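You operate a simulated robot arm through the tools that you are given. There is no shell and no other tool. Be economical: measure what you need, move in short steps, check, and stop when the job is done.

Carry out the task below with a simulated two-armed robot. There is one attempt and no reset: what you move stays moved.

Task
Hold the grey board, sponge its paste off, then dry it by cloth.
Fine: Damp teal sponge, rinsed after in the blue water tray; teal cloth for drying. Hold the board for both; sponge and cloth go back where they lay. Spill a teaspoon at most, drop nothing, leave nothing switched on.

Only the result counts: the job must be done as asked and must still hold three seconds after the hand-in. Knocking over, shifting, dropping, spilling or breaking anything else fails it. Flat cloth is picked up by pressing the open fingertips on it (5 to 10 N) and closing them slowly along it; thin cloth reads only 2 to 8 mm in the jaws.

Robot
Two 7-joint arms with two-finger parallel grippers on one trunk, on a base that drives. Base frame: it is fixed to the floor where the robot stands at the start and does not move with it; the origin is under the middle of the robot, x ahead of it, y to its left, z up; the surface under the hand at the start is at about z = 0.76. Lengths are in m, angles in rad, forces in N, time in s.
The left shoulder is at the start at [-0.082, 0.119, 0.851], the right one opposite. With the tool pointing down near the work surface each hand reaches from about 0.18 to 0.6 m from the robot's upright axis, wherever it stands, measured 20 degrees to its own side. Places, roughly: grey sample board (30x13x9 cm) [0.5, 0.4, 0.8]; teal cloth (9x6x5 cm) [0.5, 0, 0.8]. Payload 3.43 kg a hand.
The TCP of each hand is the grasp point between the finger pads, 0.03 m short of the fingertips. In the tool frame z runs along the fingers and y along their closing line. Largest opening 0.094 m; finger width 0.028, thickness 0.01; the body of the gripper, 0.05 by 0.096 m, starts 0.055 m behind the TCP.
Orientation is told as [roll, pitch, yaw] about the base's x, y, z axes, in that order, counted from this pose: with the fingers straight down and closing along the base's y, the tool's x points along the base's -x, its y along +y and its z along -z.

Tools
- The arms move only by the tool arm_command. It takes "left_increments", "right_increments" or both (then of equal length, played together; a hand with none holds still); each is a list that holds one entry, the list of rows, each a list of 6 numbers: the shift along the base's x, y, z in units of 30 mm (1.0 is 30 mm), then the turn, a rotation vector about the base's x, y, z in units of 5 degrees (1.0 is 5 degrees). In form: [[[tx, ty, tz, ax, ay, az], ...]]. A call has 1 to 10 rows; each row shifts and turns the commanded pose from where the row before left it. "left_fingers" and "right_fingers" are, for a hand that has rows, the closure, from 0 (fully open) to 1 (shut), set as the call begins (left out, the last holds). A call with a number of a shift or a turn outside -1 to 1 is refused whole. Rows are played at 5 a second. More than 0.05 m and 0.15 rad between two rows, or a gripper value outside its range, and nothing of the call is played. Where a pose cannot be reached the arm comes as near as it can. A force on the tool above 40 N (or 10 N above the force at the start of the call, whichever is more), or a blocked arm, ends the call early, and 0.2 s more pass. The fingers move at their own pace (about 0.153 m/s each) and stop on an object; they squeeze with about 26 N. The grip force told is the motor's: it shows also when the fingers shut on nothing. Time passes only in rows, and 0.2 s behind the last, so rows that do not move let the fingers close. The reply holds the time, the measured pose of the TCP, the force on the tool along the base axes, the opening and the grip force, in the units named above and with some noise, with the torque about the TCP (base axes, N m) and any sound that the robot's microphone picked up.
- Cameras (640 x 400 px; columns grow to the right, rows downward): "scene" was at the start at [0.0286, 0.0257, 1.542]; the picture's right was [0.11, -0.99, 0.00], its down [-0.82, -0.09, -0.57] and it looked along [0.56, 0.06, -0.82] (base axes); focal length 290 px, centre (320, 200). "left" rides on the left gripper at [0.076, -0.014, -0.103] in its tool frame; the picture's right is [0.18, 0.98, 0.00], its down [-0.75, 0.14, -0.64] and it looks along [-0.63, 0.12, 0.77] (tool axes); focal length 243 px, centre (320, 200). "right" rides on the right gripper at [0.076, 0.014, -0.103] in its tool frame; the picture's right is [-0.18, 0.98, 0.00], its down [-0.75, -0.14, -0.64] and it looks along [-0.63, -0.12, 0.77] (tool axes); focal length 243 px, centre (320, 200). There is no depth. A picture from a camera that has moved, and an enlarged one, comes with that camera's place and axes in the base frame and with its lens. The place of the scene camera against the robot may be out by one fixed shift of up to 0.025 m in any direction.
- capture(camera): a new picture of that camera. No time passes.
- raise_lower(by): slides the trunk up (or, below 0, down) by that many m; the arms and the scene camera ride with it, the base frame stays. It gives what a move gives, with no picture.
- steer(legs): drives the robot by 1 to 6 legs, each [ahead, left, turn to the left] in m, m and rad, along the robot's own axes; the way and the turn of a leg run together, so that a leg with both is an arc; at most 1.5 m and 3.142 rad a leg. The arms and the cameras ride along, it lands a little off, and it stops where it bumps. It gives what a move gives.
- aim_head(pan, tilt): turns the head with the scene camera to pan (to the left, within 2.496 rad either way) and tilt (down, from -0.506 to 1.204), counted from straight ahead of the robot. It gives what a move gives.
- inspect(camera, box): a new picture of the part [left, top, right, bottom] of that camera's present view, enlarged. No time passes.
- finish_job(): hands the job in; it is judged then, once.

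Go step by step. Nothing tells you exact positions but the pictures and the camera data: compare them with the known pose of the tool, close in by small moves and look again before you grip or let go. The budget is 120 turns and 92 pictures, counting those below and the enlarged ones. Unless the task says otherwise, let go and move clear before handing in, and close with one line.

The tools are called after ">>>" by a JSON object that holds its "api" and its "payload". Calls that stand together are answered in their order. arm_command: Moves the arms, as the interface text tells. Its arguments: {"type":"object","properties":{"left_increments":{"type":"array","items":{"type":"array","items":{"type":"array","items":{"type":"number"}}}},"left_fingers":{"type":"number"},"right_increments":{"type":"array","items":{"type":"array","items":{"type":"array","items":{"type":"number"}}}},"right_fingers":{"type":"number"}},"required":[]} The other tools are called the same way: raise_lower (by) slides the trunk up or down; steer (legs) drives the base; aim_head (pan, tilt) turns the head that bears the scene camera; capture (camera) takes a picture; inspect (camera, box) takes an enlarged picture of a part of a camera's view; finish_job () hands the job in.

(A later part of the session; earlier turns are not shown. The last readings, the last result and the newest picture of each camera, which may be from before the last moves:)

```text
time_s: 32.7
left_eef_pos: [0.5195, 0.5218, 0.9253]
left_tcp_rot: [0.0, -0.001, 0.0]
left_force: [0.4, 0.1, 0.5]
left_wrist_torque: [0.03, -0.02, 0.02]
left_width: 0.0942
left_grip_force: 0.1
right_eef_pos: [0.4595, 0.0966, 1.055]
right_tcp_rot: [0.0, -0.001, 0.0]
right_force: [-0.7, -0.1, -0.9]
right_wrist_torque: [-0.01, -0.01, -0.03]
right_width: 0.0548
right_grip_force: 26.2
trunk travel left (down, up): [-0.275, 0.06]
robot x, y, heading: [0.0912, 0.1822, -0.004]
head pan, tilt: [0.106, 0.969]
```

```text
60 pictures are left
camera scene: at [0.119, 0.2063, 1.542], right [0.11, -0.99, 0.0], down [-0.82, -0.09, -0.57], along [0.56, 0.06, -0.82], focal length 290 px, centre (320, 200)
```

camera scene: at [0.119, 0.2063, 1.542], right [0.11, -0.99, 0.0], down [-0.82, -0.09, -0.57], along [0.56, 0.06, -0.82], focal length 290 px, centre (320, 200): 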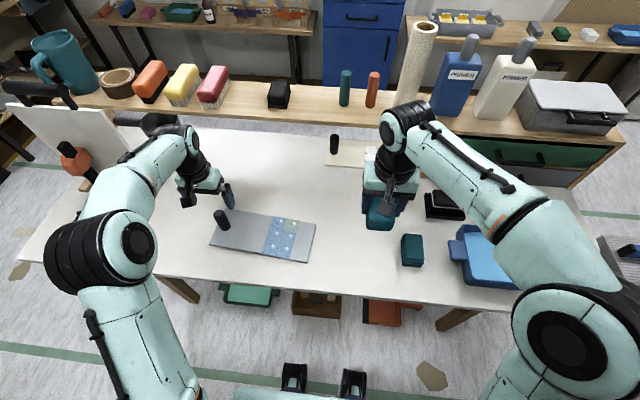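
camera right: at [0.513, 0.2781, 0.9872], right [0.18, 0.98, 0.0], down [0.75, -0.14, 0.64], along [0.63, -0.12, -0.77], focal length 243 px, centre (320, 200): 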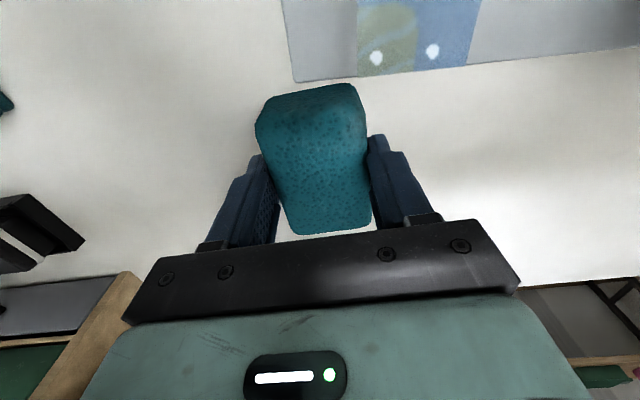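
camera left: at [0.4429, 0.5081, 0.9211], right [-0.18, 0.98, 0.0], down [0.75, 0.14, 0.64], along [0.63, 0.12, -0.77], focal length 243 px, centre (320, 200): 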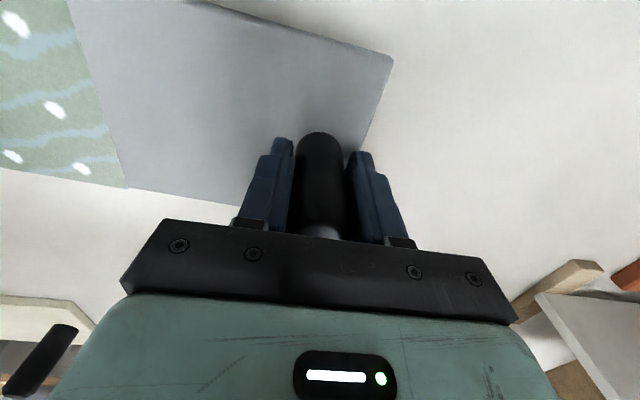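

The board has stayed in place and the elbow is back out to the side. I'll drive 6 cm ahead and 5 cm left.

>>> {"api": "steer", "payload": {"legs": [[0.0, 0.05, 0.0], [0.06, 0.0, 0.0]]}}

>>> {"api": "capture", "payload": {"camera": "left"}}

>>> {"api": "capture", "payload": {"camera": "scene"}}

```text
time_s: 34.4
left_eef_pos: [0.5795, 0.5737, 0.9219]
left_tcp_rot: [-0.001, -0.001, 0.001]
left_force: [0.9, -0.6, -0.1]
left_wrist_torque: [-0.01, 0.03, -0.01]
left_width: 0.0942
left_grip_force: 0.1
right_eef_pos: [0.5194, 0.1473, 1.0545]
right_tcp_rot: [0.003, -0.001, 0.002]
right_force: [0.3, 0.2, -0.9]
right_wrist_torque: [0.01, 0.04, -0.01]
right_width: 0.0549
right_grip_force: 25.9
trunk travel left (down, up): [-0.275, 0.06]
robot x, y, heading: [0.1488, 0.234, 0.004]
head pan, tilt: [0.106, 0.969]
```

```text
59 pictures are left
camera left: at [0.5027, 0.5584, 1.0257], right [-0.18, 0.98, 0.0], down [0.75, 0.14, 0.64], along [0.63, 0.12, -0.77], focal length 243 px, centre (320, 200)
```

left: 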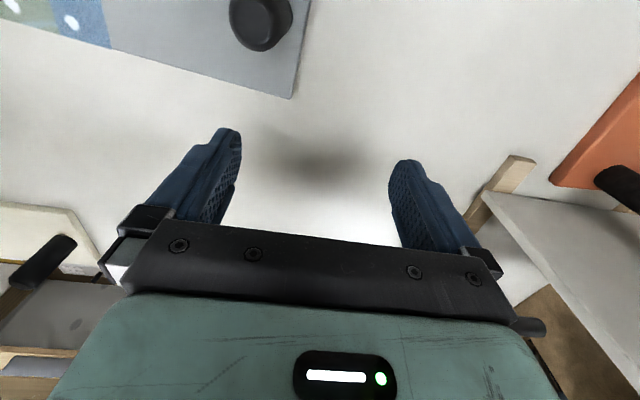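

```text
58 pictures are left
camera scene: at [0.1795, 0.2572, 1.5419], right [0.11, -0.99, 0.0], down [-0.82, -0.09, -0.57], along [0.56, 0.06, -0.82], focal length 290 px, centre (320, 200)
```

scene: 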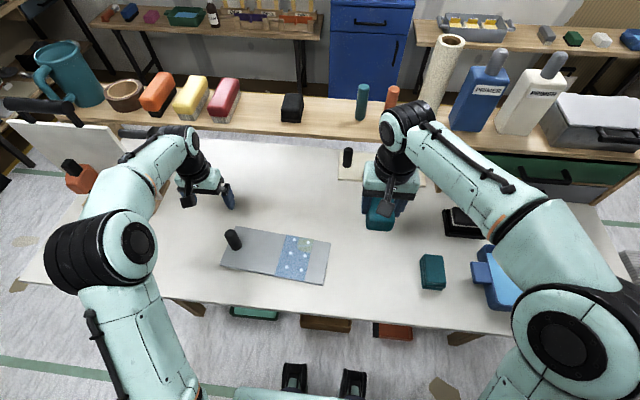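

The post is still at about [0.52, 0.524]. The left hand goes back over it, high first, then down and closes.

>>> {"api": "arm_command", "payload": {"left_increments": [[[-0.7, -0.55, 0, 0, 0, 0], [-0.7, -0.55, 0, 0, 0, 0], [-0.58, -0.55, 0, 0, 0, 0], [0, 0, -0.7, 0, 0, 0], [0, 0, -0.7, 0, 0, 0], [0, 0, 0, 0, 0, 0]]], "left_fingers": 0}}

>>> {"api": "capture", "payload": {"camera": "left"}}

```text
time_s: 35.8
left_eef_pos: [0.5196, 0.524, 0.8798]
left_tcp_rot: [-0.001, -0.002, 0.001]
left_force: [-0.5, 0.7, -0.4]
left_wrist_torque: [0.01, 0.0, 0.02]
left_width: 0.0941
left_grip_force: 0.0
right_eef_pos: [0.5188, 0.1474, 1.0554]
right_tcp_rot: [-0.001, 0.0, 0.001]
right_force: [0.0, -0.2, -1.1]
right_wrist_torque: [0.01, 0.01, 0.0]
right_width: 0.0551
right_grip_force: 25.7
trunk travel left (down, up): [-0.275, 0.06]
robot x, y, heading: [0.1492, 0.2354, 0.003]
head pan, tilt: [0.106, 0.969]
```

```text
57 pictures are left
camera left: at [0.4424, 0.509, 0.9839], right [-0.19, 0.98, 0.0], down [0.75, 0.14, 0.64], along [0.63, 0.12, -0.77], focal length 243 px, centre (320, 200)
```

left: 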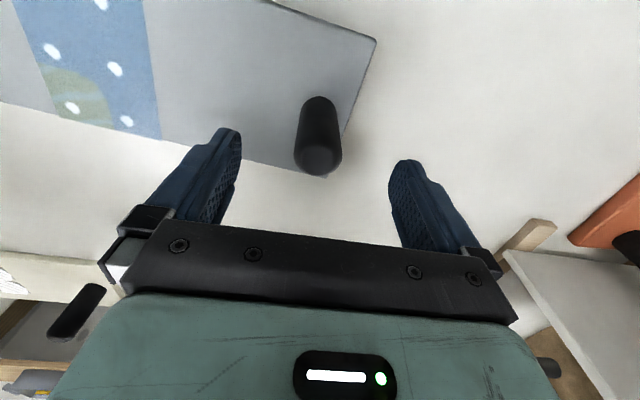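

Well aligned; I'll lower and grip.

>>> {"api": "arm_command", "payload": {"left_increments": [[[0, -0.05, -0.7, 0, 0, 0], [0, 0, -0.7, 0, 0, 0], [0, 0, -0.64, 0, 0, 0], [0, 0, 0, 0, 0, 0]]], "left_fingers": 0}}

>>> {"api": "arm_command", "payload": {"left_increments": [[[0, 0, 0, 0, 0, 0], [0, 0, 0, 0, 0, 0], [0, 0, 0, 0, 0, 0], [0, 0, 0, 0, 0, 0]]], "left_fingers": 1}}

>>> {"api": "arm_command", "payload": {"right_increments": [[[0, 0.8, -0.5, 0, 0, 0], [0, 0.8, -0.8, 0, 0, 0], [0, 0.9, -1, 0, 0, 0], [0, 0.9, -1, 0, 0, 0], [0, 0.9, -1, 0, 0, 0], [0, 0.8, -1, 0, 0, 0], [0.4, 0.4, 0, 0, 0, 0], [0.4, 0.3, 0, 0, 0, 0]]]}}

>>> {"api": "capture", "payload": {"camera": "scene"}}

>>> {"api": "capture", "payload": {"camera": "right"}}

```text
time_s: 36.8
left_eef_pos: [0.5196, 0.5223, 0.82]
left_tcp_rot: [0.0, 0.0, 0.002]
left_force: [0.8, 0.4, -1.4]
left_wrist_torque: [0.02, -0.01, 0.04]
left_width: 0.0939
left_grip_force: 0.1
right_eef_pos: [0.5177, 0.147, 1.0558]
right_tcp_rot: [-0.001, 0.0, 0.001]
right_force: [-0.2, -0.1, -0.8]
right_wrist_torque: [-0.03, -0.04, -0.01]
right_width: 0.0548
right_grip_force: 26.3
trunk travel left (down, up): [-0.275, 0.06]
robot x, y, heading: [0.1518, 0.2343, 0.007]
head pan, tilt: [0.106, 0.969]
```

```text
time_s: 37.8
left_eef_pos: [0.5202, 0.523, 0.8194]
left_tcp_rot: [-0.001, 0.001, 0.0]
left_force: [-0.2, -0.4, -0.3]
left_wrist_torque: [0.14, -0.03, -0.03]
left_width: 0.0313
left_grip_force: 26.5
right_eef_pos: [0.5192, 0.1474, 1.0553]
right_tcp_rot: [0.001, 0.001, 0.003]
right_force: [0.5, 1.2, -0.8]
right_wrist_torque: [-0.02, 0.04, 0.01]
right_width: 0.0546
right_grip_force: 25.6
trunk travel left (down, up): [-0.275, 0.06]
robot x, y, heading: [0.1509, 0.2312, 0.004]
head pan, tilt: [0.106, 0.969]
```

```text
time_s: 39.6
left_eef_pos: [0.5187, 0.5221, 0.82]
left_tcp_rot: [0.002, 0.0, 0.0]
left_force: [0.7, 0.6, -0.2]
left_wrist_torque: [0.17, -0.02, 0.03]
left_width: 0.0315
left_grip_force: 26.0
right_eef_pos: [0.5426, 0.3213, 0.8942]
right_tcp_rot: [0.0, 0.001, 0.002]
right_force: [0.0, 0.9, -0.4]
right_wrist_torque: [0.02, 0.0, 0.01]
right_width: 0.0551
right_grip_force: 26.2
trunk travel left (down, up): [-0.275, 0.06]
robot x, y, heading: [0.1484, 0.2284, 0.002]
head pan, tilt: [0.106, 0.969]
```

```text
56 pictures are left
camera scene: at [0.1787, 0.2573, 1.542], right [0.11, -0.99, 0.0], down [-0.82, -0.09, -0.57], along [0.56, 0.06, -0.82], focal length 290 px, centre (320, 200)
```

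scene: 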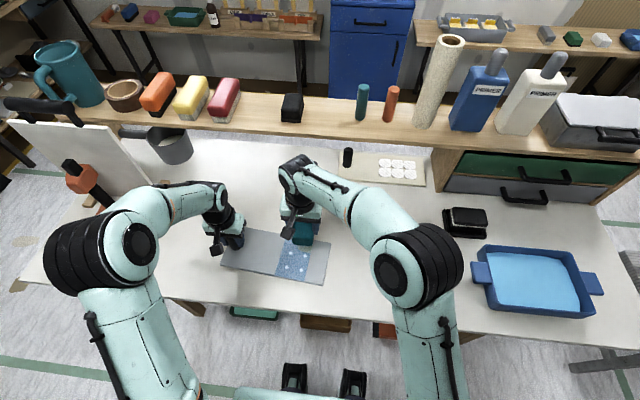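

```text
55 pictures are left
camera right: at [0.4667, 0.3361, 0.9971], right [0.18, 0.98, 0.0], down [0.75, -0.14, 0.64], along [0.63, -0.12, -0.77], focal length 243 px, centre (320, 200)
```

right: 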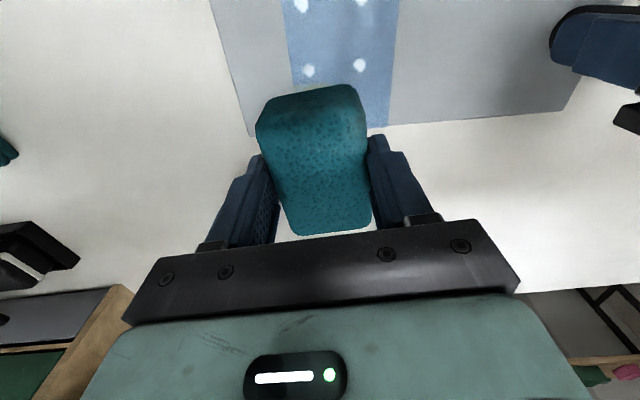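

I'm over the remaining green corner. I'll lower to contact.

>>> {"api": "arm_command", "payload": {"right_increments": [[[-0.1, 0.1, -1, 0, 0, 0], [0, 0, -1, 0, 0, 0], [0, 0, -0.3, 0, 0, 0], [0, 0, -0.1, 0, 0, 0], [0, 0, 0, 0, 0, 0]]]}}

```text
time_s: 40.8
left_eef_pos: [0.5196, 0.5228, 0.8199]
left_tcp_rot: [0.0, -0.001, 0.001]
left_force: [-1.1, 1.1, 0.2]
left_wrist_torque: [0.19, -0.01, -0.03]
left_width: 0.0314
left_grip_force: 25.9
right_eef_pos: [0.5403, 0.3239, 0.8235]
right_tcp_rot: [0.0, 0.002, 0.002]
right_force: [-0.9, 0.0, -0.8]
right_wrist_torque: [0.01, -0.01, -0.05]
right_width: 0.0547
right_grip_force: 26.2
trunk travel left (down, up): [-0.275, 0.06]
robot x, y, heading: [0.1477, 0.2316, 0.001]
head pan, tilt: [0.106, 0.969]
```

>>> {"api": "arm_command", "payload": {"right_increments": [[[0, 0, -0.07, 0, 0, 0], [0, 0, -0.05, 0, 0, 0], [0, 0, 0, 0, 0, 0]]]}}

```text
time_s: 41.6
left_eef_pos: [0.5195, 0.5228, 0.8196]
left_tcp_rot: [-0.002, -0.001, 0.002]
left_force: [1.3, 1.2, -1.5]
left_wrist_torque: [0.12, 0.24, 0.25]
left_width: 0.0313
left_grip_force: 25.6
right_eef_pos: [0.5414, 0.325, 0.8213]
right_tcp_rot: [0.0, -0.001, 0.0]
right_force: [-1.2, -2.3, 7.6]
right_wrist_torque: [-0.06, 0.0, 0.05]
right_width: 0.055
right_grip_force: 25.6
trunk travel left (down, up): [-0.275, 0.06]
robot x, y, heading: [0.1505, 0.2308, 0.004]
head pan, tilt: [0.106, 0.969]
```

Contact is 7.6 N. I'll stroke back and forth over the far half, then pull toward the near half and stroke again.

>>> {"api": "arm_command", "payload": {"right_increments": [[[0, -0.5, 0, 0, 0, 0], [0, -0.5, 0, 0, 0, 0], [0, 0.6, 0, 0, 0, 0], [0, 0.6, 0, 0, 0, 0], [0, 0.6, 0, 0, 0, 0], [0, 0.6, 0, 0, 0, 0], [0, -0.6, 0, 0, 0, 0], [0, -0.6, 0, 0, 0, 0], [0, -0.6, 0, 0, 0, 0], [0, -0.5, 0, 0, 0, 0]]]}}

>>> {"api": "arm_command", "payload": {"right_increments": [[[0, 0, 0.5, 0, 0, 0], [0, -0.8, 0.8, 0, 0, 0], [0, -0.9, 0.4, 0, 0, 0], [0, -0.9, 0, 0, 0, 0], [0, -0.9, 0, 0, 0, 0]]]}}

>>> {"api": "inspect", "payload": {"camera": "scene", "box": [190, 200, 350, 300]}}

```text
time_s: 43.8
left_eef_pos: [0.5195, 0.5226, 0.8209]
left_tcp_rot: [0.0, 0.0, 0.002]
left_force: [0.5, -7.4, -3.0]
left_wrist_torque: [0.19, -0.09, -0.07]
left_width: 0.0314
left_grip_force: 25.9
right_eef_pos: [0.5395, 0.2973, 0.8208]
right_tcp_rot: [0.002, 0.0, 0.002]
right_force: [-0.2, 4.5, 5.8]
right_wrist_torque: [0.15, 0.01, -0.02]
right_width: 0.0549
right_grip_force: 26.9
trunk travel left (down, up): [-0.275, 0.06]
robot x, y, heading: [0.1512, 0.2267, 0.002]
head pan, tilt: [0.106, 0.969]
```

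```text
time_s: 45.0
left_eef_pos: [0.5192, 0.5221, 0.8202]
left_tcp_rot: [0.0, 0.0, -0.002]
left_force: [-0.8, -0.7, -0.4]
left_wrist_torque: [0.13, 0.02, -0.03]
left_width: 0.0314
left_grip_force: 26.0
right_eef_pos: [0.5386, 0.1922, 0.8723]
right_tcp_rot: [0.001, 0.0, 0.002]
right_force: [-0.5, 0.2, 0.3]
right_wrist_torque: [0.05, 0.01, -0.01]
right_width: 0.055
right_grip_force: 25.7
trunk travel left (down, up): [-0.275, 0.06]
robot x, y, heading: [0.148, 0.2335, 0.001]
head pan, tilt: [0.106, 0.969]
```

```text
4.00 times, centred on (270, 250) of scene
camera zoom: at [0.1784, 0.2563, 1.542], right [0.11, -0.99, 0.0], down [-0.82, -0.09, -0.57], along [0.56, 0.06, -0.82], focal length 1160 px, centre (520, 0)
```

zoom: 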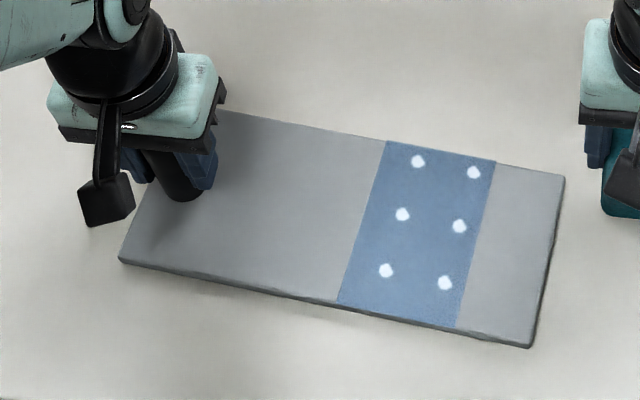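

All the green paste is off and the strip is wet. Next I'll carry the sponge high over to the blue tray (centre about [0.50, -0.28]) to rinse it.

>>> {"api": "arm_command", "payload": {"right_increments": [[[0, -0.6, 0.9, 0, 0, 0], [-0.2, -0.9, 0.9, 0, 0, 0], [-0.2, -1, 0.6, 0, 0, 0], [-0.2, -1, 0, 0, 0, 0], [-0.2, -1, 0, 0, 0, 0], [-0.2, -1, 0, 0, 0, 0], [-0.2, -1, 0, 0, 0, 0], [0, -1, 0, 0, 0, 0], [0, -1, 0, 0, 0, 0], [0, -1, 0, 0, 0, 0]]]}}

>>> {"api": "capture", "payload": {"camera": "right"}}

>>> {"api": "capture", "payload": {"camera": "scene"}}

```text
time_s: 47.2
left_eef_pos: [0.5188, 0.5222, 0.8201]
left_tcp_rot: [-0.001, 0.001, -0.001]
left_force: [0.9, 0.7, -0.1]
left_wrist_torque: [0.0, -0.06, 0.01]
left_width: 0.0311
left_grip_force: 25.6
right_eef_pos: [0.5037, -0.0936, 0.9438]
right_tcp_rot: [0.003, -0.001, 0.001]
right_force: [-0.7, -0.5, -0.4]
right_wrist_torque: [0.0, -0.02, 0.01]
right_width: 0.0549
right_grip_force: 26.0
trunk travel left (down, up): [-0.275, 0.06]
robot x, y, heading: [0.1485, 0.2359, -0.001]
head pan, tilt: [0.106, 0.969]
```

```text
53 pictures are left
camera right: at [0.4279, -0.0793, 1.0454], right [0.18, 0.98, 0.0], down [0.75, -0.14, 0.64], along [0.63, -0.12, -0.77], focal length 243 px, centre (320, 200)
```

right: 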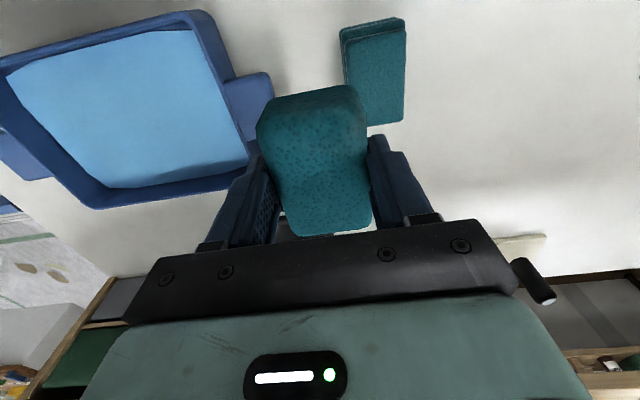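

```text
52 pictures are left
camera scene: at [0.1785, 0.2565, 1.542], right [0.11, -0.99, 0.0], down [-0.82, -0.09, -0.57], along [0.56, 0.06, -0.82], focal length 290 px, centre (320, 200)
```

scene: 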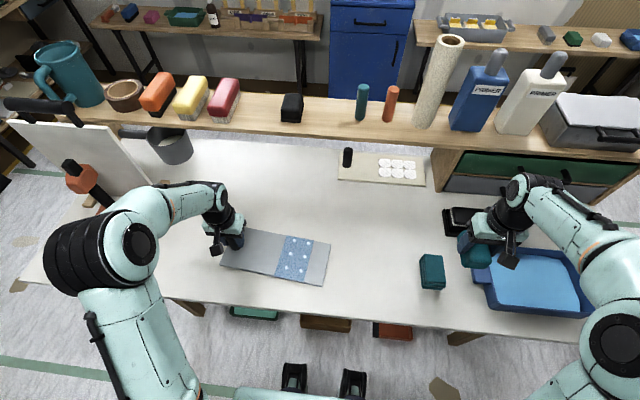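

The tray's water spans x 0.43–0.557, y -0.19 to -0.38. I'll move over its middle and lower the sponge partway.

>>> {"api": "arm_command", "payload": {"right_increments": [[[-0.1, -1, 0, 0, 0, 0], [-0.1, -1, 0, 0, 0, 0], [-0.1, -1, 0, 0, 0, 0], [0, -1, 0, 0, 0, 0], [0, -1, 0, 0, 0, 0], [0, -0.9, 0, 0, 0, 0], [0, 0, -0.7, 0, 0, 0], [0, 0, -0.7, 0, 0, 0]]]}}

>>> {"api": "capture", "payload": {"camera": "right"}}

>>> {"api": "inspect", "payload": {"camera": "scene", "box": [400, 160, 640, 310]}}

```text
time_s: 49.0
left_eef_pos: [0.5208, 0.5218, 0.8209]
left_tcp_rot: [0.0, 0.0, -0.001]
left_force: [-0.6, 0.2, -0.1]
left_wrist_torque: [0.15, 0.0, -0.03]
left_width: 0.0314
left_grip_force: 25.8
right_eef_pos: [0.4944, -0.2708, 0.9014]
right_tcp_rot: [-0.001, 0.0, 0.0]
right_force: [-0.9, 0.6, -0.5]
right_wrist_torque: [0.0, -0.03, 0.02]
right_width: 0.0549
right_grip_force: 25.8
trunk travel left (down, up): [-0.275, 0.06]
robot x, y, heading: [0.1549, 0.229, 0.002]
head pan, tilt: [0.106, 0.969]
```

```text
51 pictures are left
camera right: at [0.4189, -0.256, 1.0036], right [0.18, 0.98, 0.0], down [0.75, -0.14, 0.64], along [0.63, -0.12, -0.77], focal length 243 px, centre (320, 200)
```

right: 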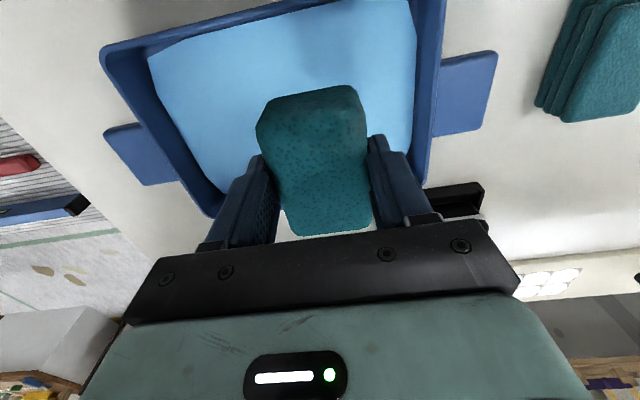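

```text
2.67 times, centred on (520, 235) of scene
camera zoom: at [0.1786, 0.2566, 1.542], right [0.11, -0.99, 0.0], down [-0.82, -0.09, -0.57], along [0.56, 0.06, -0.82], focal length 774 px, centre (-213, 107)
```

zoom: 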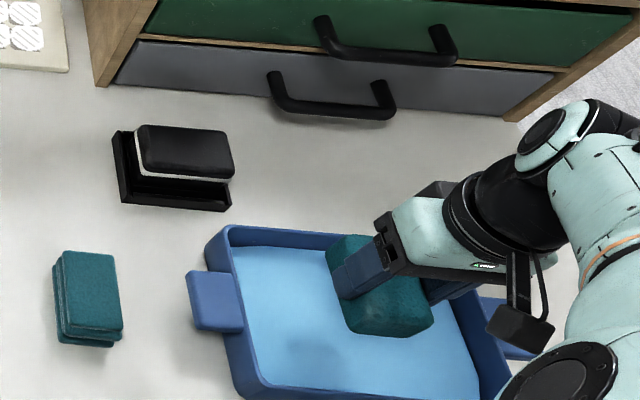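

The sponge is centred over the water. I'll lower it in with care for contact.

>>> {"api": "arm_command", "payload": {"right_increments": [[[0, 0, -0.8, 0, 0, 0], [0, 0, -0.7, 0, 0, 0], [0, 0, -0.5, 0, 0, 0], [0, 0, -0.3, 0, 0, 0], [0, 0, -0.2, 0, 0, 0], [0, 0, 0, 0, 0, 0]]]}}

>>> {"api": "inspect", "payload": {"camera": "scene", "box": [440, 200, 640, 325]}}

```text
time_s: 50.4
left_eef_pos: [0.5195, 0.523, 0.8188]
left_tcp_rot: [0.002, -0.001, -0.001]
left_force: [-0.2, -0.9, -1.0]
left_wrist_torque: [0.07, -0.05, 0.05]
left_width: 0.0313
left_grip_force: 25.9
right_eef_pos: [0.4937, -0.2694, 0.8272]
right_tcp_rot: [0.0, -0.002, 0.002]
right_force: [0.3, -0.4, -0.2]
right_wrist_torque: [-0.03, 0.0, 0.01]
right_width: 0.0548
right_grip_force: 25.9
trunk travel left (down, up): [-0.275, 0.06]
robot x, y, heading: [0.1467, 0.2307, -0.002]
head pan, tilt: [0.106, 0.969]
```

```text
3.20 times, centred on (540, 262) of scene
camera zoom: at [0.1785, 0.257, 1.542], right [0.11, -0.99, 0.0], down [-0.82, -0.09, -0.57], along [0.56, 0.06, -0.82], focal length 928 px, centre (-384, 0)
```

zoom: 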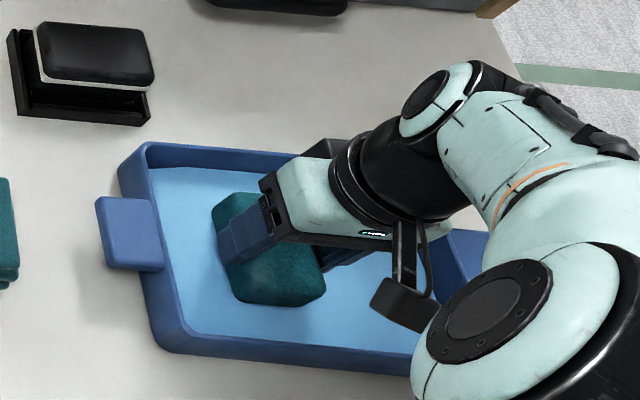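

The sponge's bottom is in or near the water. I'll go about 9 mm deeper, swish it and dip again.

>>> {"api": "arm_command", "payload": {"right_increments": [[[0, 0, -0.15, 0, 0, 0], [0, 0, -0.15, 0, 0, 0], [0, 0.2, 0, 0, 0, 0], [0, -0.4, 0, 0, 0, 0], [0, 0.4, 0, 0, 0, 0], [0, -0.2, 0, 0, 0, 0], [0, 0, 0.2, 0, 0, 0], [0, 0, -0.2, 0, 0, 0], [0, 0, 0, 0, 0, 0]]]}}

>>> {"api": "inspect", "payload": {"camera": "scene", "box": [440, 200, 640, 325]}}

```text
time_s: 52.4
left_eef_pos: [0.5202, 0.522, 0.8197]
left_tcp_rot: [-0.001, 0.0, 0.0]
left_force: [-0.5, -0.6, 0.5]
left_wrist_torque: [0.1, -0.04, 0.06]
left_width: 0.0315
left_grip_force: 26.2
right_eef_pos: [0.4945, -0.2696, 0.8177]
right_tcp_rot: [-0.001, 0.0, 0.001]
right_force: [-0.3, -0.6, 0.2]
right_wrist_torque: [0.03, 0.04, 0.01]
right_width: 0.0552
right_grip_force: 25.7
trunk travel left (down, up): [-0.275, 0.06]
robot x, y, heading: [0.1455, 0.2301, 0.004]
head pan, tilt: [0.106, 0.969]
```

```text
3.20 times, centred on (540, 262) of scene
camera zoom: at [0.1785, 0.257, 1.542], right [0.11, -0.99, 0.0], down [-0.82, -0.09, -0.57], along [0.56, 0.06, -0.82], focal length 928 px, centre (-384, 0)
```

zoom: 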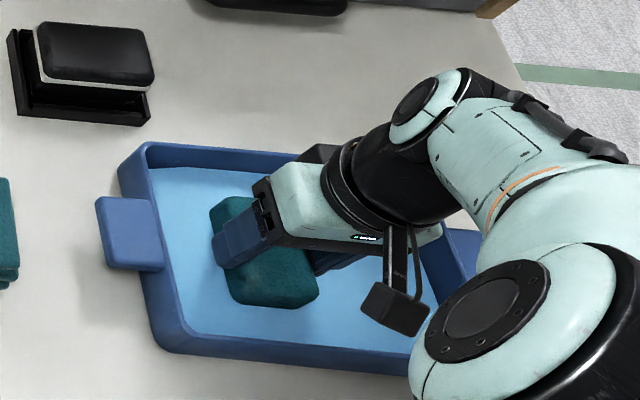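

No floor contact yet. I'll go deeper in small steps until the tray floor is felt, swishing again.

>>> {"api": "arm_command", "payload": {"right_increments": [[[0, 0, -0.1, 0, 0, 0], [0, 0, -0.1, 0, 0, 0], [0, 0, 0, 0, 0, 0]]]}}

>>> {"api": "inspect", "payload": {"camera": "right", "box": [80, 0, 480, 250]}}

```text
time_s: 53.2
left_eef_pos: [0.5191, 0.5228, 0.82]
left_tcp_rot: [-0.002, -0.001, 0.001]
left_force: [0.2, 0.3, 0.1]
left_wrist_torque: [0.18, -0.04, -0.03]
left_width: 0.0317
left_grip_force: 26.9
right_eef_pos: [0.4937, -0.2693, 0.8131]
right_tcp_rot: [-0.003, -0.004, 0.0]
right_force: [-1.4, -0.3, 17.1]
right_wrist_torque: [0.17, 0.28, 0.03]
right_width: 0.0549
right_grip_force: 26.3
trunk travel left (down, up): [-0.275, 0.06]
robot x, y, heading: [0.1488, 0.2302, 0.002]
head pan, tilt: [0.106, 0.969]
```

```text
1.60 times, centred on (280, 125) of right
camera zoom: at [0.4184, -0.2551, 0.9155], right [0.18, 0.98, 0.0], down [0.75, -0.14, 0.65], along [0.63, -0.12, -0.76], focal length 388 px, centre (384, 320)
```

zoom: 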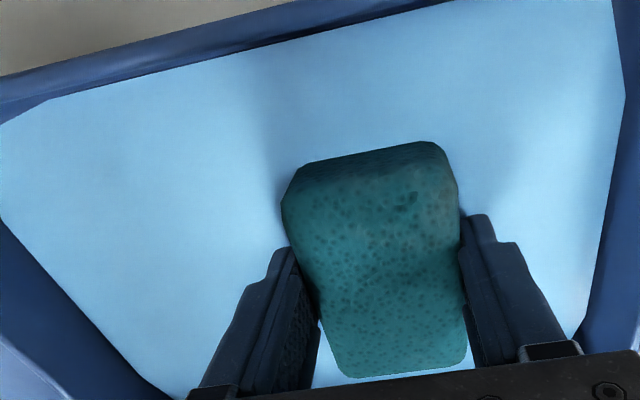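

The sponge is on the tray floor, submerged. I'll back off 2 mm, swish, then lift just above the water and let it drain.

>>> {"api": "arm_command", "payload": {"right_increments": [[[0, 0, 0.12, 0, 0, 0], [0, 0.3, 0, 0, 0, 0], [0, -0.6, 0, 0, 0, 0], [0, 0.6, 0, 0, 0, 0], [0, -0.6, 0, 0, 0, 0], [0, 0.3, 0, 0, 0, 0], [0, 0, 0.15, 0, 0, 0], [0, 0, -0.15, 0, 0, 0], [0, 0, 0, 0, 0, 0]]]}}

>>> {"api": "arm_command", "payload": {"right_increments": [[[0, 0, 0.3, 0, 0, 0], [0, 0, 0.4, 0, 0, 0], [0, 0, 0.4, 0, 0, 0], [0, 0, 0.4, 0, 0, 0], [0, 0, 0, 0, 0, 0], [0, 0, 0, 0, 0, 0], [0, 0, 0, 0, 0, 0], [0, 0, 0, 0, 0, 0], [0, 0, 0, 0, 0, 0]]]}}

>>> {"api": "inspect", "payload": {"camera": "scene", "box": [440, 200, 640, 325]}}

```text
time_s: 55.2
left_eef_pos: [0.52, 0.5227, 0.8199]
left_tcp_rot: [-0.001, 0.002, 0.001]
left_force: [0.3, 0.1, 0.3]
left_wrist_torque: [0.11, -0.04, 0.03]
left_width: 0.0315
left_grip_force: 26.0
right_eef_pos: [0.4947, -0.2685, 0.8137]
right_tcp_rot: [-0.001, 0.001, 0.001]
right_force: [-0.4, 0.1, -0.6]
right_wrist_torque: [-0.02, 0.02, -0.01]
right_width: 0.0549
right_grip_force: 26.0
trunk travel left (down, up): [-0.275, 0.06]
robot x, y, heading: [0.1493, 0.2332, -0.001]
head pan, tilt: [0.106, 0.969]
```

```text
time_s: 57.2
left_eef_pos: [0.5203, 0.5228, 0.8201]
left_tcp_rot: [0.001, -0.001, 0.0]
left_force: [-0.1, 0.6, 0.0]
left_wrist_torque: [0.06, 0.04, 0.04]
left_width: 0.0316
left_grip_force: 25.8
right_eef_pos: [0.4946, -0.2699, 0.8605]
right_tcp_rot: [-0.001, 0.001, 0.001]
right_force: [-0.6, 1.0, -0.3]
right_wrist_torque: [0.0, 0.0, 0.0]
right_width: 0.0549
right_grip_force: 25.9
trunk travel left (down, up): [-0.275, 0.06]
robot x, y, heading: [0.1477, 0.2291, -0.001]
head pan, tilt: [0.106, 0.969]
```

```text
3.20 times, centred on (540, 262) of scene
camera zoom: at [0.1785, 0.2569, 1.542], right [0.11, -0.99, 0.0], down [-0.82, -0.09, -0.57], along [0.56, 0.06, -0.82], focal length 928 px, centre (-384, 0)
```

zoom: 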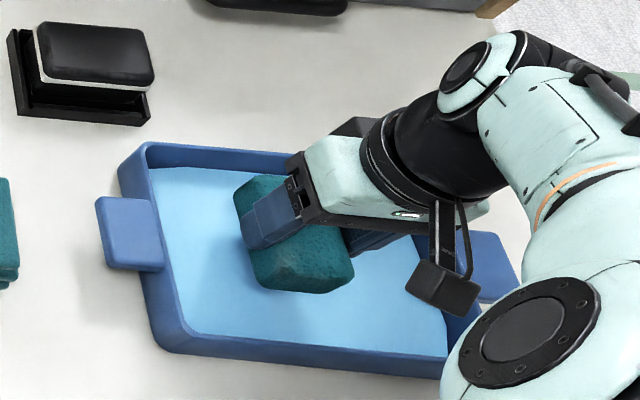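

The sponge is above the water, and I'll let it drain a few seconds more and look for drips.

>>> {"api": "arm_command", "payload": {"right_increments": [[[0, 0, 0, 0, 0, 0], [0, 0, 0, 0, 0, 0], [0, 0, 0, 0, 0, 0], [0, 0, 0, 0, 0, 0], [0, 0, 0, 0, 0, 0], [0, 0, 0, 0, 0, 0], [0, 0, 0, 0, 0, 0], [0, 0, 0, 0, 0, 0], [0, 0, 0, 0, 0, 0], [0, 0, 0, 0, 0, 0]]]}}

>>> {"api": "arm_command", "payload": {"right_increments": [[[0, 0, 0, 0, 0, 0], [0, 0, 0, 0, 0, 0], [0, 0, 0, 0, 0, 0], [0, 0, 0, 0, 0, 0], [0, 0, 0, 0, 0, 0], [0, 0, 0, 0, 0, 0], [0, 0, 0, 0, 0, 0], [0, 0, 0, 0, 0, 0], [0, 0, 0, 0, 0, 0], [0, 0, 0, 0, 0, 0]]]}}

>>> {"api": "inspect", "payload": {"camera": "right", "box": [160, 50, 480, 250]}}

```text
time_s: 59.4
left_eef_pos: [0.5192, 0.5225, 0.8209]
left_tcp_rot: [-0.001, -0.001, 0.0]
left_force: [0.0, -0.5, 0.1]
left_wrist_torque: [0.09, -0.01, 0.01]
left_width: 0.0312
left_grip_force: 25.9
right_eef_pos: [0.4947, -0.2691, 0.86]
right_tcp_rot: [-0.001, 0.0, 0.002]
right_force: [-0.3, -0.2, 0.4]
right_wrist_torque: [0.04, -0.01, 0.03]
right_width: 0.0551
right_grip_force: 26.0
trunk travel left (down, up): [-0.275, 0.06]
robot x, y, heading: [0.1497, 0.2376, -0.002]
head pan, tilt: [0.106, 0.969]
```

```text
time_s: 61.6
left_eef_pos: [0.5207, 0.5213, 0.8206]
left_tcp_rot: [0.001, 0.0, 0.001]
left_force: [-0.8, -0.5, 0.8]
left_wrist_torque: [0.12, 0.04, -0.02]
left_width: 0.0315
left_grip_force: 26.0
right_eef_pos: [0.4953, -0.2689, 0.8611]
right_tcp_rot: [0.0, 0.001, 0.003]
right_force: [0.1, -0.3, -0.6]
right_wrist_torque: [-0.01, 0.0, 0.0]
right_width: 0.0548
right_grip_force: 26.0
trunk travel left (down, up): [-0.275, 0.06]
robot x, y, heading: [0.1489, 0.2302, 0.002]
head pan, tilt: [0.106, 0.969]
```

```text
2.00 times, centred on (320, 150) of right
camera zoom: at [0.4192, -0.2554, 0.9622], right [0.18, 0.98, 0.0], down [0.75, -0.14, 0.64], along [0.63, -0.12, -0.77], focal length 485 px, centre (320, 300)
```

zoom: 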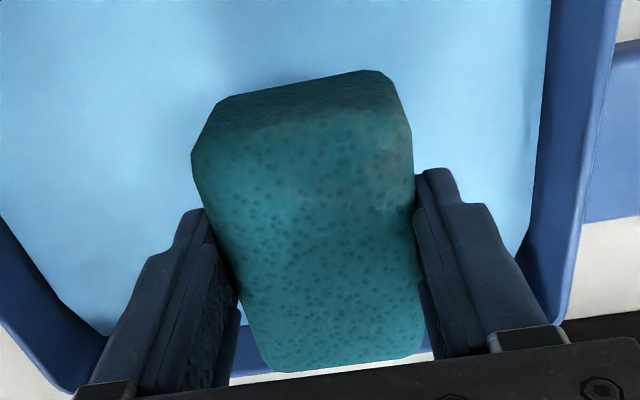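

No drips are visible. I'll lift the sponge, carry it back toward its place at [0.478, 0.110] and check above it.

>>> {"api": "arm_command", "payload": {"right_increments": [[[0, 0, 1, 0, 0, 0], [0, 0, 1, 0, 0, 0], [0, 0.8, 0.8, 0, 0, 0], [-0.1, 0.9, 0, 0, 0, 0], [-0.1, 1, 0, 0, 0, 0], [-0.1, 1, 0, 0, 0, 0], [-0.1, 1, 0, 0, 0, 0], [-0.1, 1, 0, 0, 0, 0], [-0.1, 1, 0, 0, 0, 0], [0, 1, 0, 0, 0, 0]]]}}

>>> {"api": "arm_command", "payload": {"right_increments": [[[0, 1, 0, 0, 0, 0], [0, 1, 0, 0, 0, 0], [0, 1, 0, 0, 0, 0], [0, 1, 0, 0, 0, 0], [0, 0.95, 0, 0, 0, 0], [0, 0, -0.8, 0, 0, 0], [0, 0, -0.8, 0, 0, 0], [0, 0, 0, 0, 0, 0]]]}}

>>> {"api": "capture", "payload": {"camera": "scene"}}

>>> {"api": "capture", "payload": {"camera": "right"}}

```text
time_s: 63.8
left_eef_pos: [0.5202, 0.523, 0.8195]
left_tcp_rot: [-0.001, 0.001, 0.001]
left_force: [0.0, 0.5, 0.6]
left_wrist_torque: [0.11, 0.0, 0.0]
left_width: 0.0317
left_grip_force: 26.1
right_eef_pos: [0.4784, -0.0381, 0.9446]
right_tcp_rot: [-0.002, 0.0, 0.0]
right_force: [0.7, -0.4, -0.8]
right_wrist_torque: [0.02, 0.03, 0.01]
right_width: 0.055
right_grip_force: 26.0
trunk travel left (down, up): [-0.275, 0.06]
robot x, y, heading: [0.1482, 0.2323, 0.001]
head pan, tilt: [0.106, 0.969]
```

```text
time_s: 65.6
left_eef_pos: [0.5192, 0.5217, 0.8207]
left_tcp_rot: [-0.002, 0.0, 0.0]
left_force: [0.2, 0.7, 0.3]
left_wrist_torque: [0.04, 0.0, 0.02]
left_width: 0.0317
left_grip_force: 25.9
right_eef_pos: [0.4759, 0.1114, 0.8954]
right_tcp_rot: [0.0, -0.001, -0.001]
right_force: [0.1, 0.1, 0.3]
right_wrist_torque: [-0.01, 0.0, -0.02]
right_width: 0.0548
right_grip_force: 25.8
trunk travel left (down, up): [-0.275, 0.06]
robot x, y, heading: [0.1531, 0.2338, -0.003]
head pan, tilt: [0.106, 0.969]
```

```text
44 pictures are left
camera scene: at [0.1784, 0.2569, 1.542], right [0.11, -0.99, 0.0], down [-0.82, -0.09, -0.57], along [0.56, 0.06, -0.82], focal length 290 px, centre (320, 200)
```

scene: 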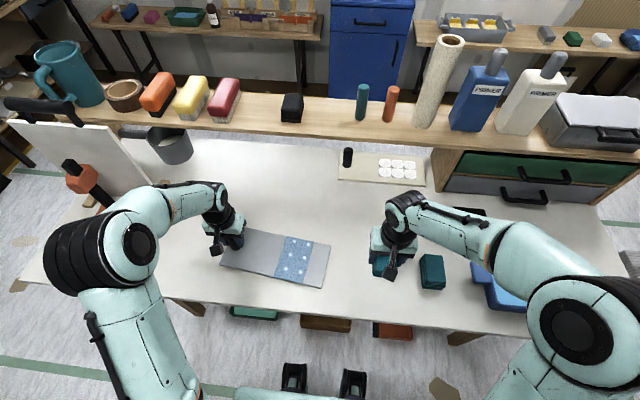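

```text
43 pictures are left
camera right: at [0.4008, 0.1243, 0.9978], right [0.18, 0.98, 0.0], down [0.75, -0.14, 0.64], along [0.63, -0.12, -0.77], focal length 243 px, centre (320, 200)
```

right: 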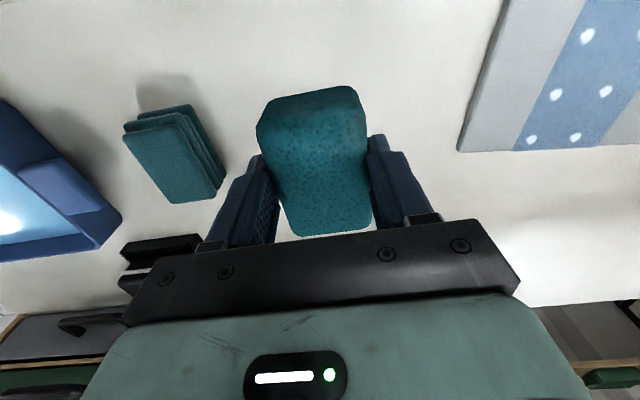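

No spill is seen, and the sponge is over its place. I'll lower it to the table.

>>> {"api": "arm_command", "payload": {"right_increments": [[[0.07, 0, -1, 0, 0, 0], [0, 0, -1, 0, 0, 0], [0, 0, -0.5, 0, 0, 0], [0, 0, -0.25, 0, 0, 0], [0, 0, -0.12, 0, 0, 0], [0, 0, 0, 0, 0, 0]]]}}

```text
time_s: 67.0
left_eef_pos: [0.5197, 0.5229, 0.8202]
left_tcp_rot: [0.0, 0.0, 0.0]
left_force: [-0.8, 0.5, 0.9]
left_wrist_torque: [0.11, 0.0, 0.05]
left_width: 0.0311
left_grip_force: 26.0
right_eef_pos: [0.4785, 0.109, 0.8097]
right_tcp_rot: [0.0, 0.0, 0.003]
right_force: [-0.5, 0.9, -0.9]
right_wrist_torque: [-0.01, -0.03, -0.02]
right_width: 0.0549
right_grip_force: 25.9
trunk travel left (down, up): [-0.275, 0.06]
robot x, y, heading: [0.1546, 0.2338, 0.0]
head pan, tilt: [0.106, 0.969]
```

>>> {"api": "arm_command", "payload": {"right_increments": [[[0, 0, -0.07, 0, 0, 0], [0, 0, -0.06, 0, 0, 0], [0, 0, 0, 0, 0, 0]]]}}

```text
time_s: 68.0
left_eef_pos: [0.5184, 0.5219, 0.8194]
left_tcp_rot: [0.001, -0.001, 0.0]
left_force: [-0.3, 0.6, -0.2]
left_wrist_torque: [0.15, -0.04, 0.0]
left_width: 0.0313
left_grip_force: 26.1
right_eef_pos: [0.4794, 0.1092, 0.8093]
right_tcp_rot: [0.0, -0.004, 0.0]
right_force: [-6.6, -1.8, 17.5]
right_wrist_torque: [-0.13, 0.29, 0.01]
right_width: 0.0551
right_grip_force: 25.5
trunk travel left (down, up): [-0.275, 0.06]
robot x, y, heading: [0.1488, 0.2306, 0.004]
head pan, tilt: [0.106, 0.969]
stopped in row 3 (right hand): the force on the tool passed its limit at 41 N (the readings are from after the stop); the commanded pose is now the measured one
```

It is on the table. I'll open and rise straight up.

>>> {"api": "arm_command", "payload": {"right_increments": [[[0, 0, 0, 0, 0, 0], [0, 0, 0, 0, 0, 0], [0, 0, 0.5, 0, 0, 0], [0, 0, 1, 0, 0, 0], [0, 0, 1, 0, 0, 0], [0, 0, 1, 0, 0, 0], [0, -0.5, 0.5, 0, 0, 0], [0, -1, 0, 0, 0, 0], [0, -1, 0, 0, 0, 0], [0, -1, 0, 0, 0, 0]]], "right_fingers": 0}}

>>> {"api": "capture", "payload": {"camera": "right"}}

>>> {"api": "inspect", "payload": {"camera": "scene", "box": [320, 200, 480, 300]}}

```text
time_s: 70.2
left_eef_pos: [0.5202, 0.5219, 0.8198]
left_tcp_rot: [0.0, -0.001, 0.001]
left_force: [0.0, -0.2, -0.2]
left_wrist_torque: [-0.03, 0.0, -0.03]
left_width: 0.0317
left_grip_force: 25.7
right_eef_pos: [0.4788, 0.0032, 0.9276]
right_tcp_rot: [0.001, -0.003, 0.0]
right_force: [0.4, -0.9, 0.9]
right_wrist_torque: [0.0, 0.0, -0.02]
right_width: 0.0939
right_grip_force: 0.2
trunk travel left (down, up): [-0.275, 0.06]
robot x, y, heading: [0.1493, 0.2297, -0.003]
head pan, tilt: [0.106, 0.969]
```

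```text
42 pictures are left
camera right: at [0.4031, 0.0177, 1.0297], right [0.18, 0.98, 0.0], down [0.75, -0.14, 0.65], along [0.63, -0.12, -0.76], focal length 243 px, centre (320, 200)
```

right: 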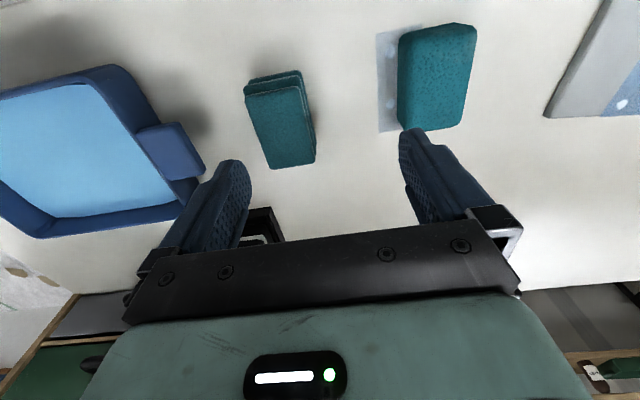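

```text
4.00 times, centred on (400, 250) of scene
camera zoom: at [0.1783, 0.2564, 1.542], right [0.11, -0.99, 0.0], down [-0.82, -0.09, -0.57], along [0.56, 0.06, -0.82], focal length 1160 px, centre (0, 0)
```

zoom: 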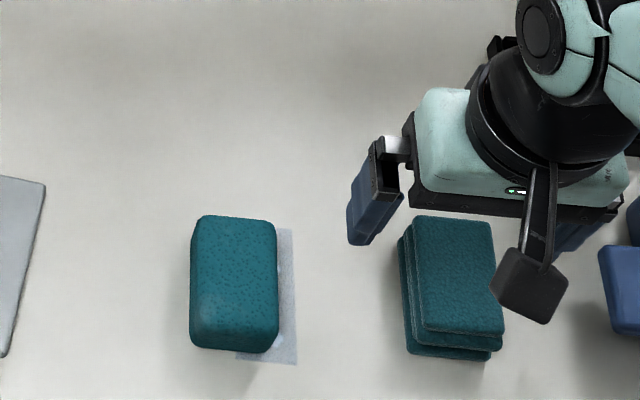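

A pale, wet-looking footprint shows beside the sponge, offset by about 1 cm. I'll look at it closely.

>>> {"api": "inspect", "payload": {"camera": "right", "box": [340, 0, 500, 150]}}

```text
2.67 times, centred on (420, 75) of right
camera zoom: at [0.4031, 0.0177, 1.0297], right [0.18, 0.98, 0.0], down [0.75, -0.14, 0.65], along [0.63, -0.12, -0.76], focal length 647 px, centre (53, 533)
```

zoom: 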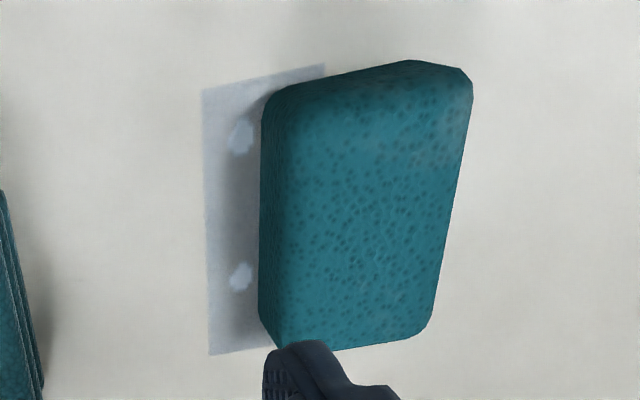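

It is a thin wet mark from the sponge; I'll come back to it. The cloth stack is centred at about [0.492, -0.034], so I'll move over it and lower partway.

>>> {"api": "arm_command", "payload": {"right_increments": [[[0.4, -0.6, 0, 0, 0, 0], [0, -0.63, -0.5, 0, 0, 0], [0, 0, -0.8, 0, 0, 0], [0, 0, -0.7, 0, 0, 0], [0, 0, 0, 0, 0, 0]]], "right_fingers": 0}}

>>> {"api": "capture", "payload": {"camera": "right"}}

>>> {"api": "inspect", "payload": {"camera": "scene", "box": [360, 220, 480, 300]}}

```text
time_s: 71.4
left_eef_pos: [0.5191, 0.5233, 0.821]
left_tcp_rot: [-0.001, -0.001, 0.0]
left_force: [0.8, 0.9, 0.1]
left_wrist_torque: [0.05, -0.01, -0.04]
left_width: 0.0316
left_grip_force: 25.8
right_eef_pos: [0.4911, -0.032, 0.8678]
right_tcp_rot: [0.002, -0.004, 0.001]
right_force: [0.6, -0.8, -0.2]
right_wrist_torque: [0.01, 0.02, 0.02]
right_width: 0.094
right_grip_force: 0.1
trunk travel left (down, up): [-0.275, 0.06]
robot x, y, heading: [0.1458, 0.2319, 0.005]
head pan, tilt: [0.106, 0.969]
```

```text
39 pictures are left
camera right: at [0.4156, -0.0175, 0.9695], right [0.18, 0.98, 0.0], down [0.75, -0.14, 0.64], along [0.63, -0.12, -0.76], focal length 243 px, centre (320, 200)
```

right: 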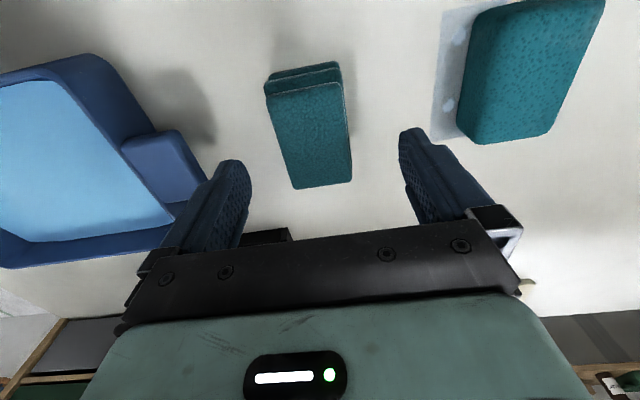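

```text
5.00 times, centred on (420, 260) of scene
camera zoom: at [0.1783, 0.257, 1.542], right [0.11, -0.99, 0.0], down [-0.82, -0.09, -0.57], along [0.56, 0.06, -0.82], focal length 1450 px, centre (-180, -100)
```

zoom: 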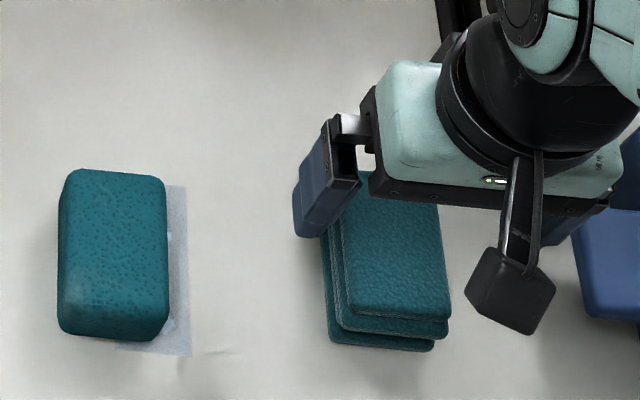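

The stack's centre is at about [0.493, -0.037]. I'll shift 4 mm and lower so the fingers straddle all layers.

>>> {"api": "arm_command", "payload": {"right_increments": [[[0.05, -0.15, -0.6, 0, 0, 0], [0, 0, -0.6, 0, 0, 0], [0, 0, -0.6, 0, 0, 0], [0, 0, -0.4, 0, 0, 0], [0, 0, 0, 0, 0, 0]]], "right_fingers": 0}}

>>> {"api": "capture", "payload": {"camera": "right"}}

```text
time_s: 72.6
left_eef_pos: [0.5192, 0.5221, 0.8205]
left_tcp_rot: [0.0, 0.001, -0.002]
left_force: [0.6, -1.2, -0.4]
left_wrist_torque: [0.05, 0.01, 0.01]
left_width: 0.0315
left_grip_force: 25.6
right_eef_pos: [0.4934, -0.037, 0.8015]
right_tcp_rot: [-0.001, -0.004, 0.0]
right_force: [0.5, 0.6, -1.0]
right_wrist_torque: [-0.01, -0.03, 0.0]
right_width: 0.0941
right_grip_force: 0.0
trunk travel left (down, up): [-0.275, 0.06]
robot x, y, heading: [0.1503, 0.2293, 0.003]
head pan, tilt: [0.106, 0.969]
```

```text
37 pictures are left
camera right: at [0.4169, -0.0229, 0.9031], right [0.18, 0.98, 0.0], down [0.75, -0.14, 0.65], along [0.63, -0.12, -0.76], focal length 243 px, centre (320, 200)
```

right: 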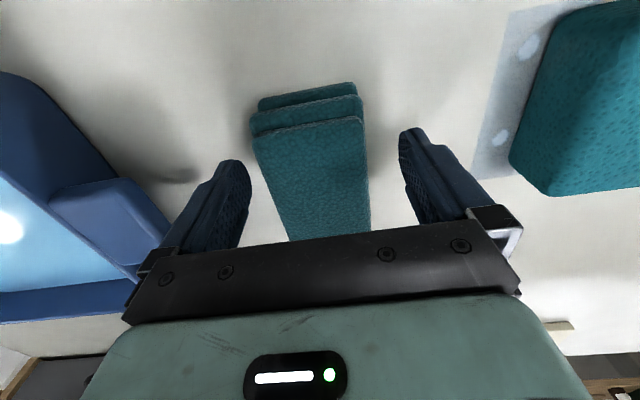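

The stack is centred between the fingers. I'll close and lift.

>>> {"api": "arm_command", "payload": {"right_increments": [[[0, 0, 0, 0, 0, 0], [0, 0, 0, 0, 0, 0], [0, 0, 0, 0, 0, 0], [0, 0, 0, 0, 0, 0]]], "right_fingers": 1}}

>>> {"api": "arm_command", "payload": {"right_increments": [[[0, 0, 0.4, 0, 0, 0], [0, 0, 0.8, 0, 0, 0], [0, 0, 1, 0, 0, 0], [0, 0, 1, 0, 0, 0], [0, 0, 0.8, 0, 0, 0]]]}}

>>> {"api": "capture", "payload": {"camera": "right"}}

>>> {"api": "capture", "payload": {"camera": "scene"}}

```text
time_s: 73.6
left_eef_pos: [0.5203, 0.5228, 0.8207]
left_tcp_rot: [0.0, -0.002, 0.001]
left_force: [0.4, 0.2, 0.6]
left_wrist_torque: [0.05, 0.06, 0.02]
left_width: 0.0314
left_grip_force: 26.6
right_eef_pos: [0.4934, -0.0378, 0.801]
right_tcp_rot: [0.001, -0.004, 0.0]
right_force: [1.1, -0.6, -0.2]
right_wrist_torque: [0.02, 0.03, 0.01]
right_width: 0.0597
right_grip_force: 25.5
trunk travel left (down, up): [-0.275, 0.06]
robot x, y, heading: [0.1541, 0.2342, -0.001]
head pan, tilt: [0.106, 0.969]
```

```text
time_s: 74.8
left_eef_pos: [0.5194, 0.5232, 0.82]
left_tcp_rot: [0.0, 0.001, 0.0]
left_force: [-0.3, 0.9, 0.3]
left_wrist_torque: [-0.1, 0.09, -0.09]
left_width: 0.0313
left_grip_force: 25.8
right_eef_pos: [0.4924, -0.0367, 0.9224]
right_tcp_rot: [0.003, -0.001, -0.001]
right_force: [-0.3, 0.1, -0.4]
right_wrist_torque: [-0.02, 0.01, -0.02]
right_width: 0.0595
right_grip_force: 26.0
trunk travel left (down, up): [-0.275, 0.06]
robot x, y, heading: [0.1481, 0.2314, 0.006]
head pan, tilt: [0.106, 0.969]
```

```text
36 pictures are left
camera right: at [0.4166, -0.0229, 1.0238], right [0.18, 0.98, 0.0], down [0.75, -0.14, 0.64], along [0.63, -0.12, -0.76], focal length 243 px, centre (320, 200)
```

right: 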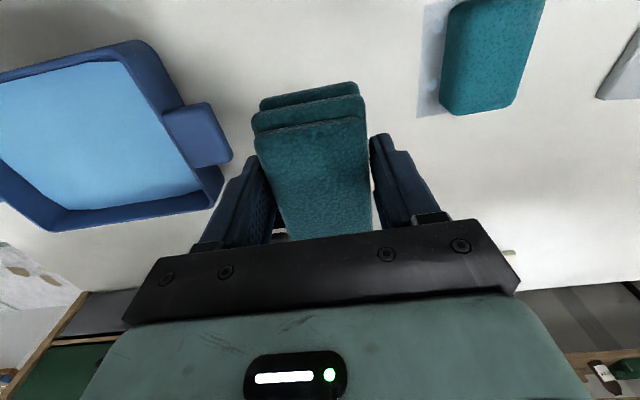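

```text
35 pictures are left
camera scene: at [0.1782, 0.257, 1.542], right [0.11, -0.99, 0.0], down [-0.82, -0.09, -0.57], along [0.56, 0.06, -0.82], focal length 290 px, centre (320, 200)
```

scene: 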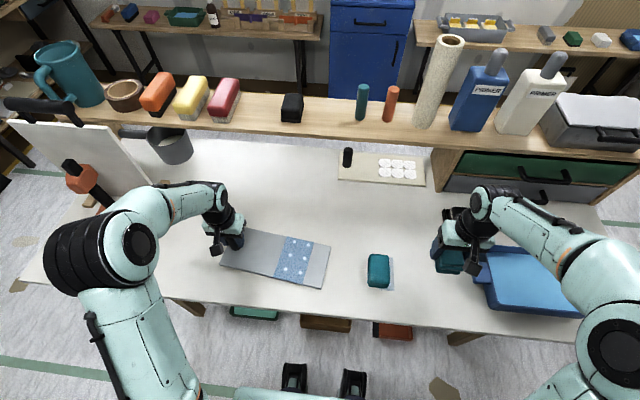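

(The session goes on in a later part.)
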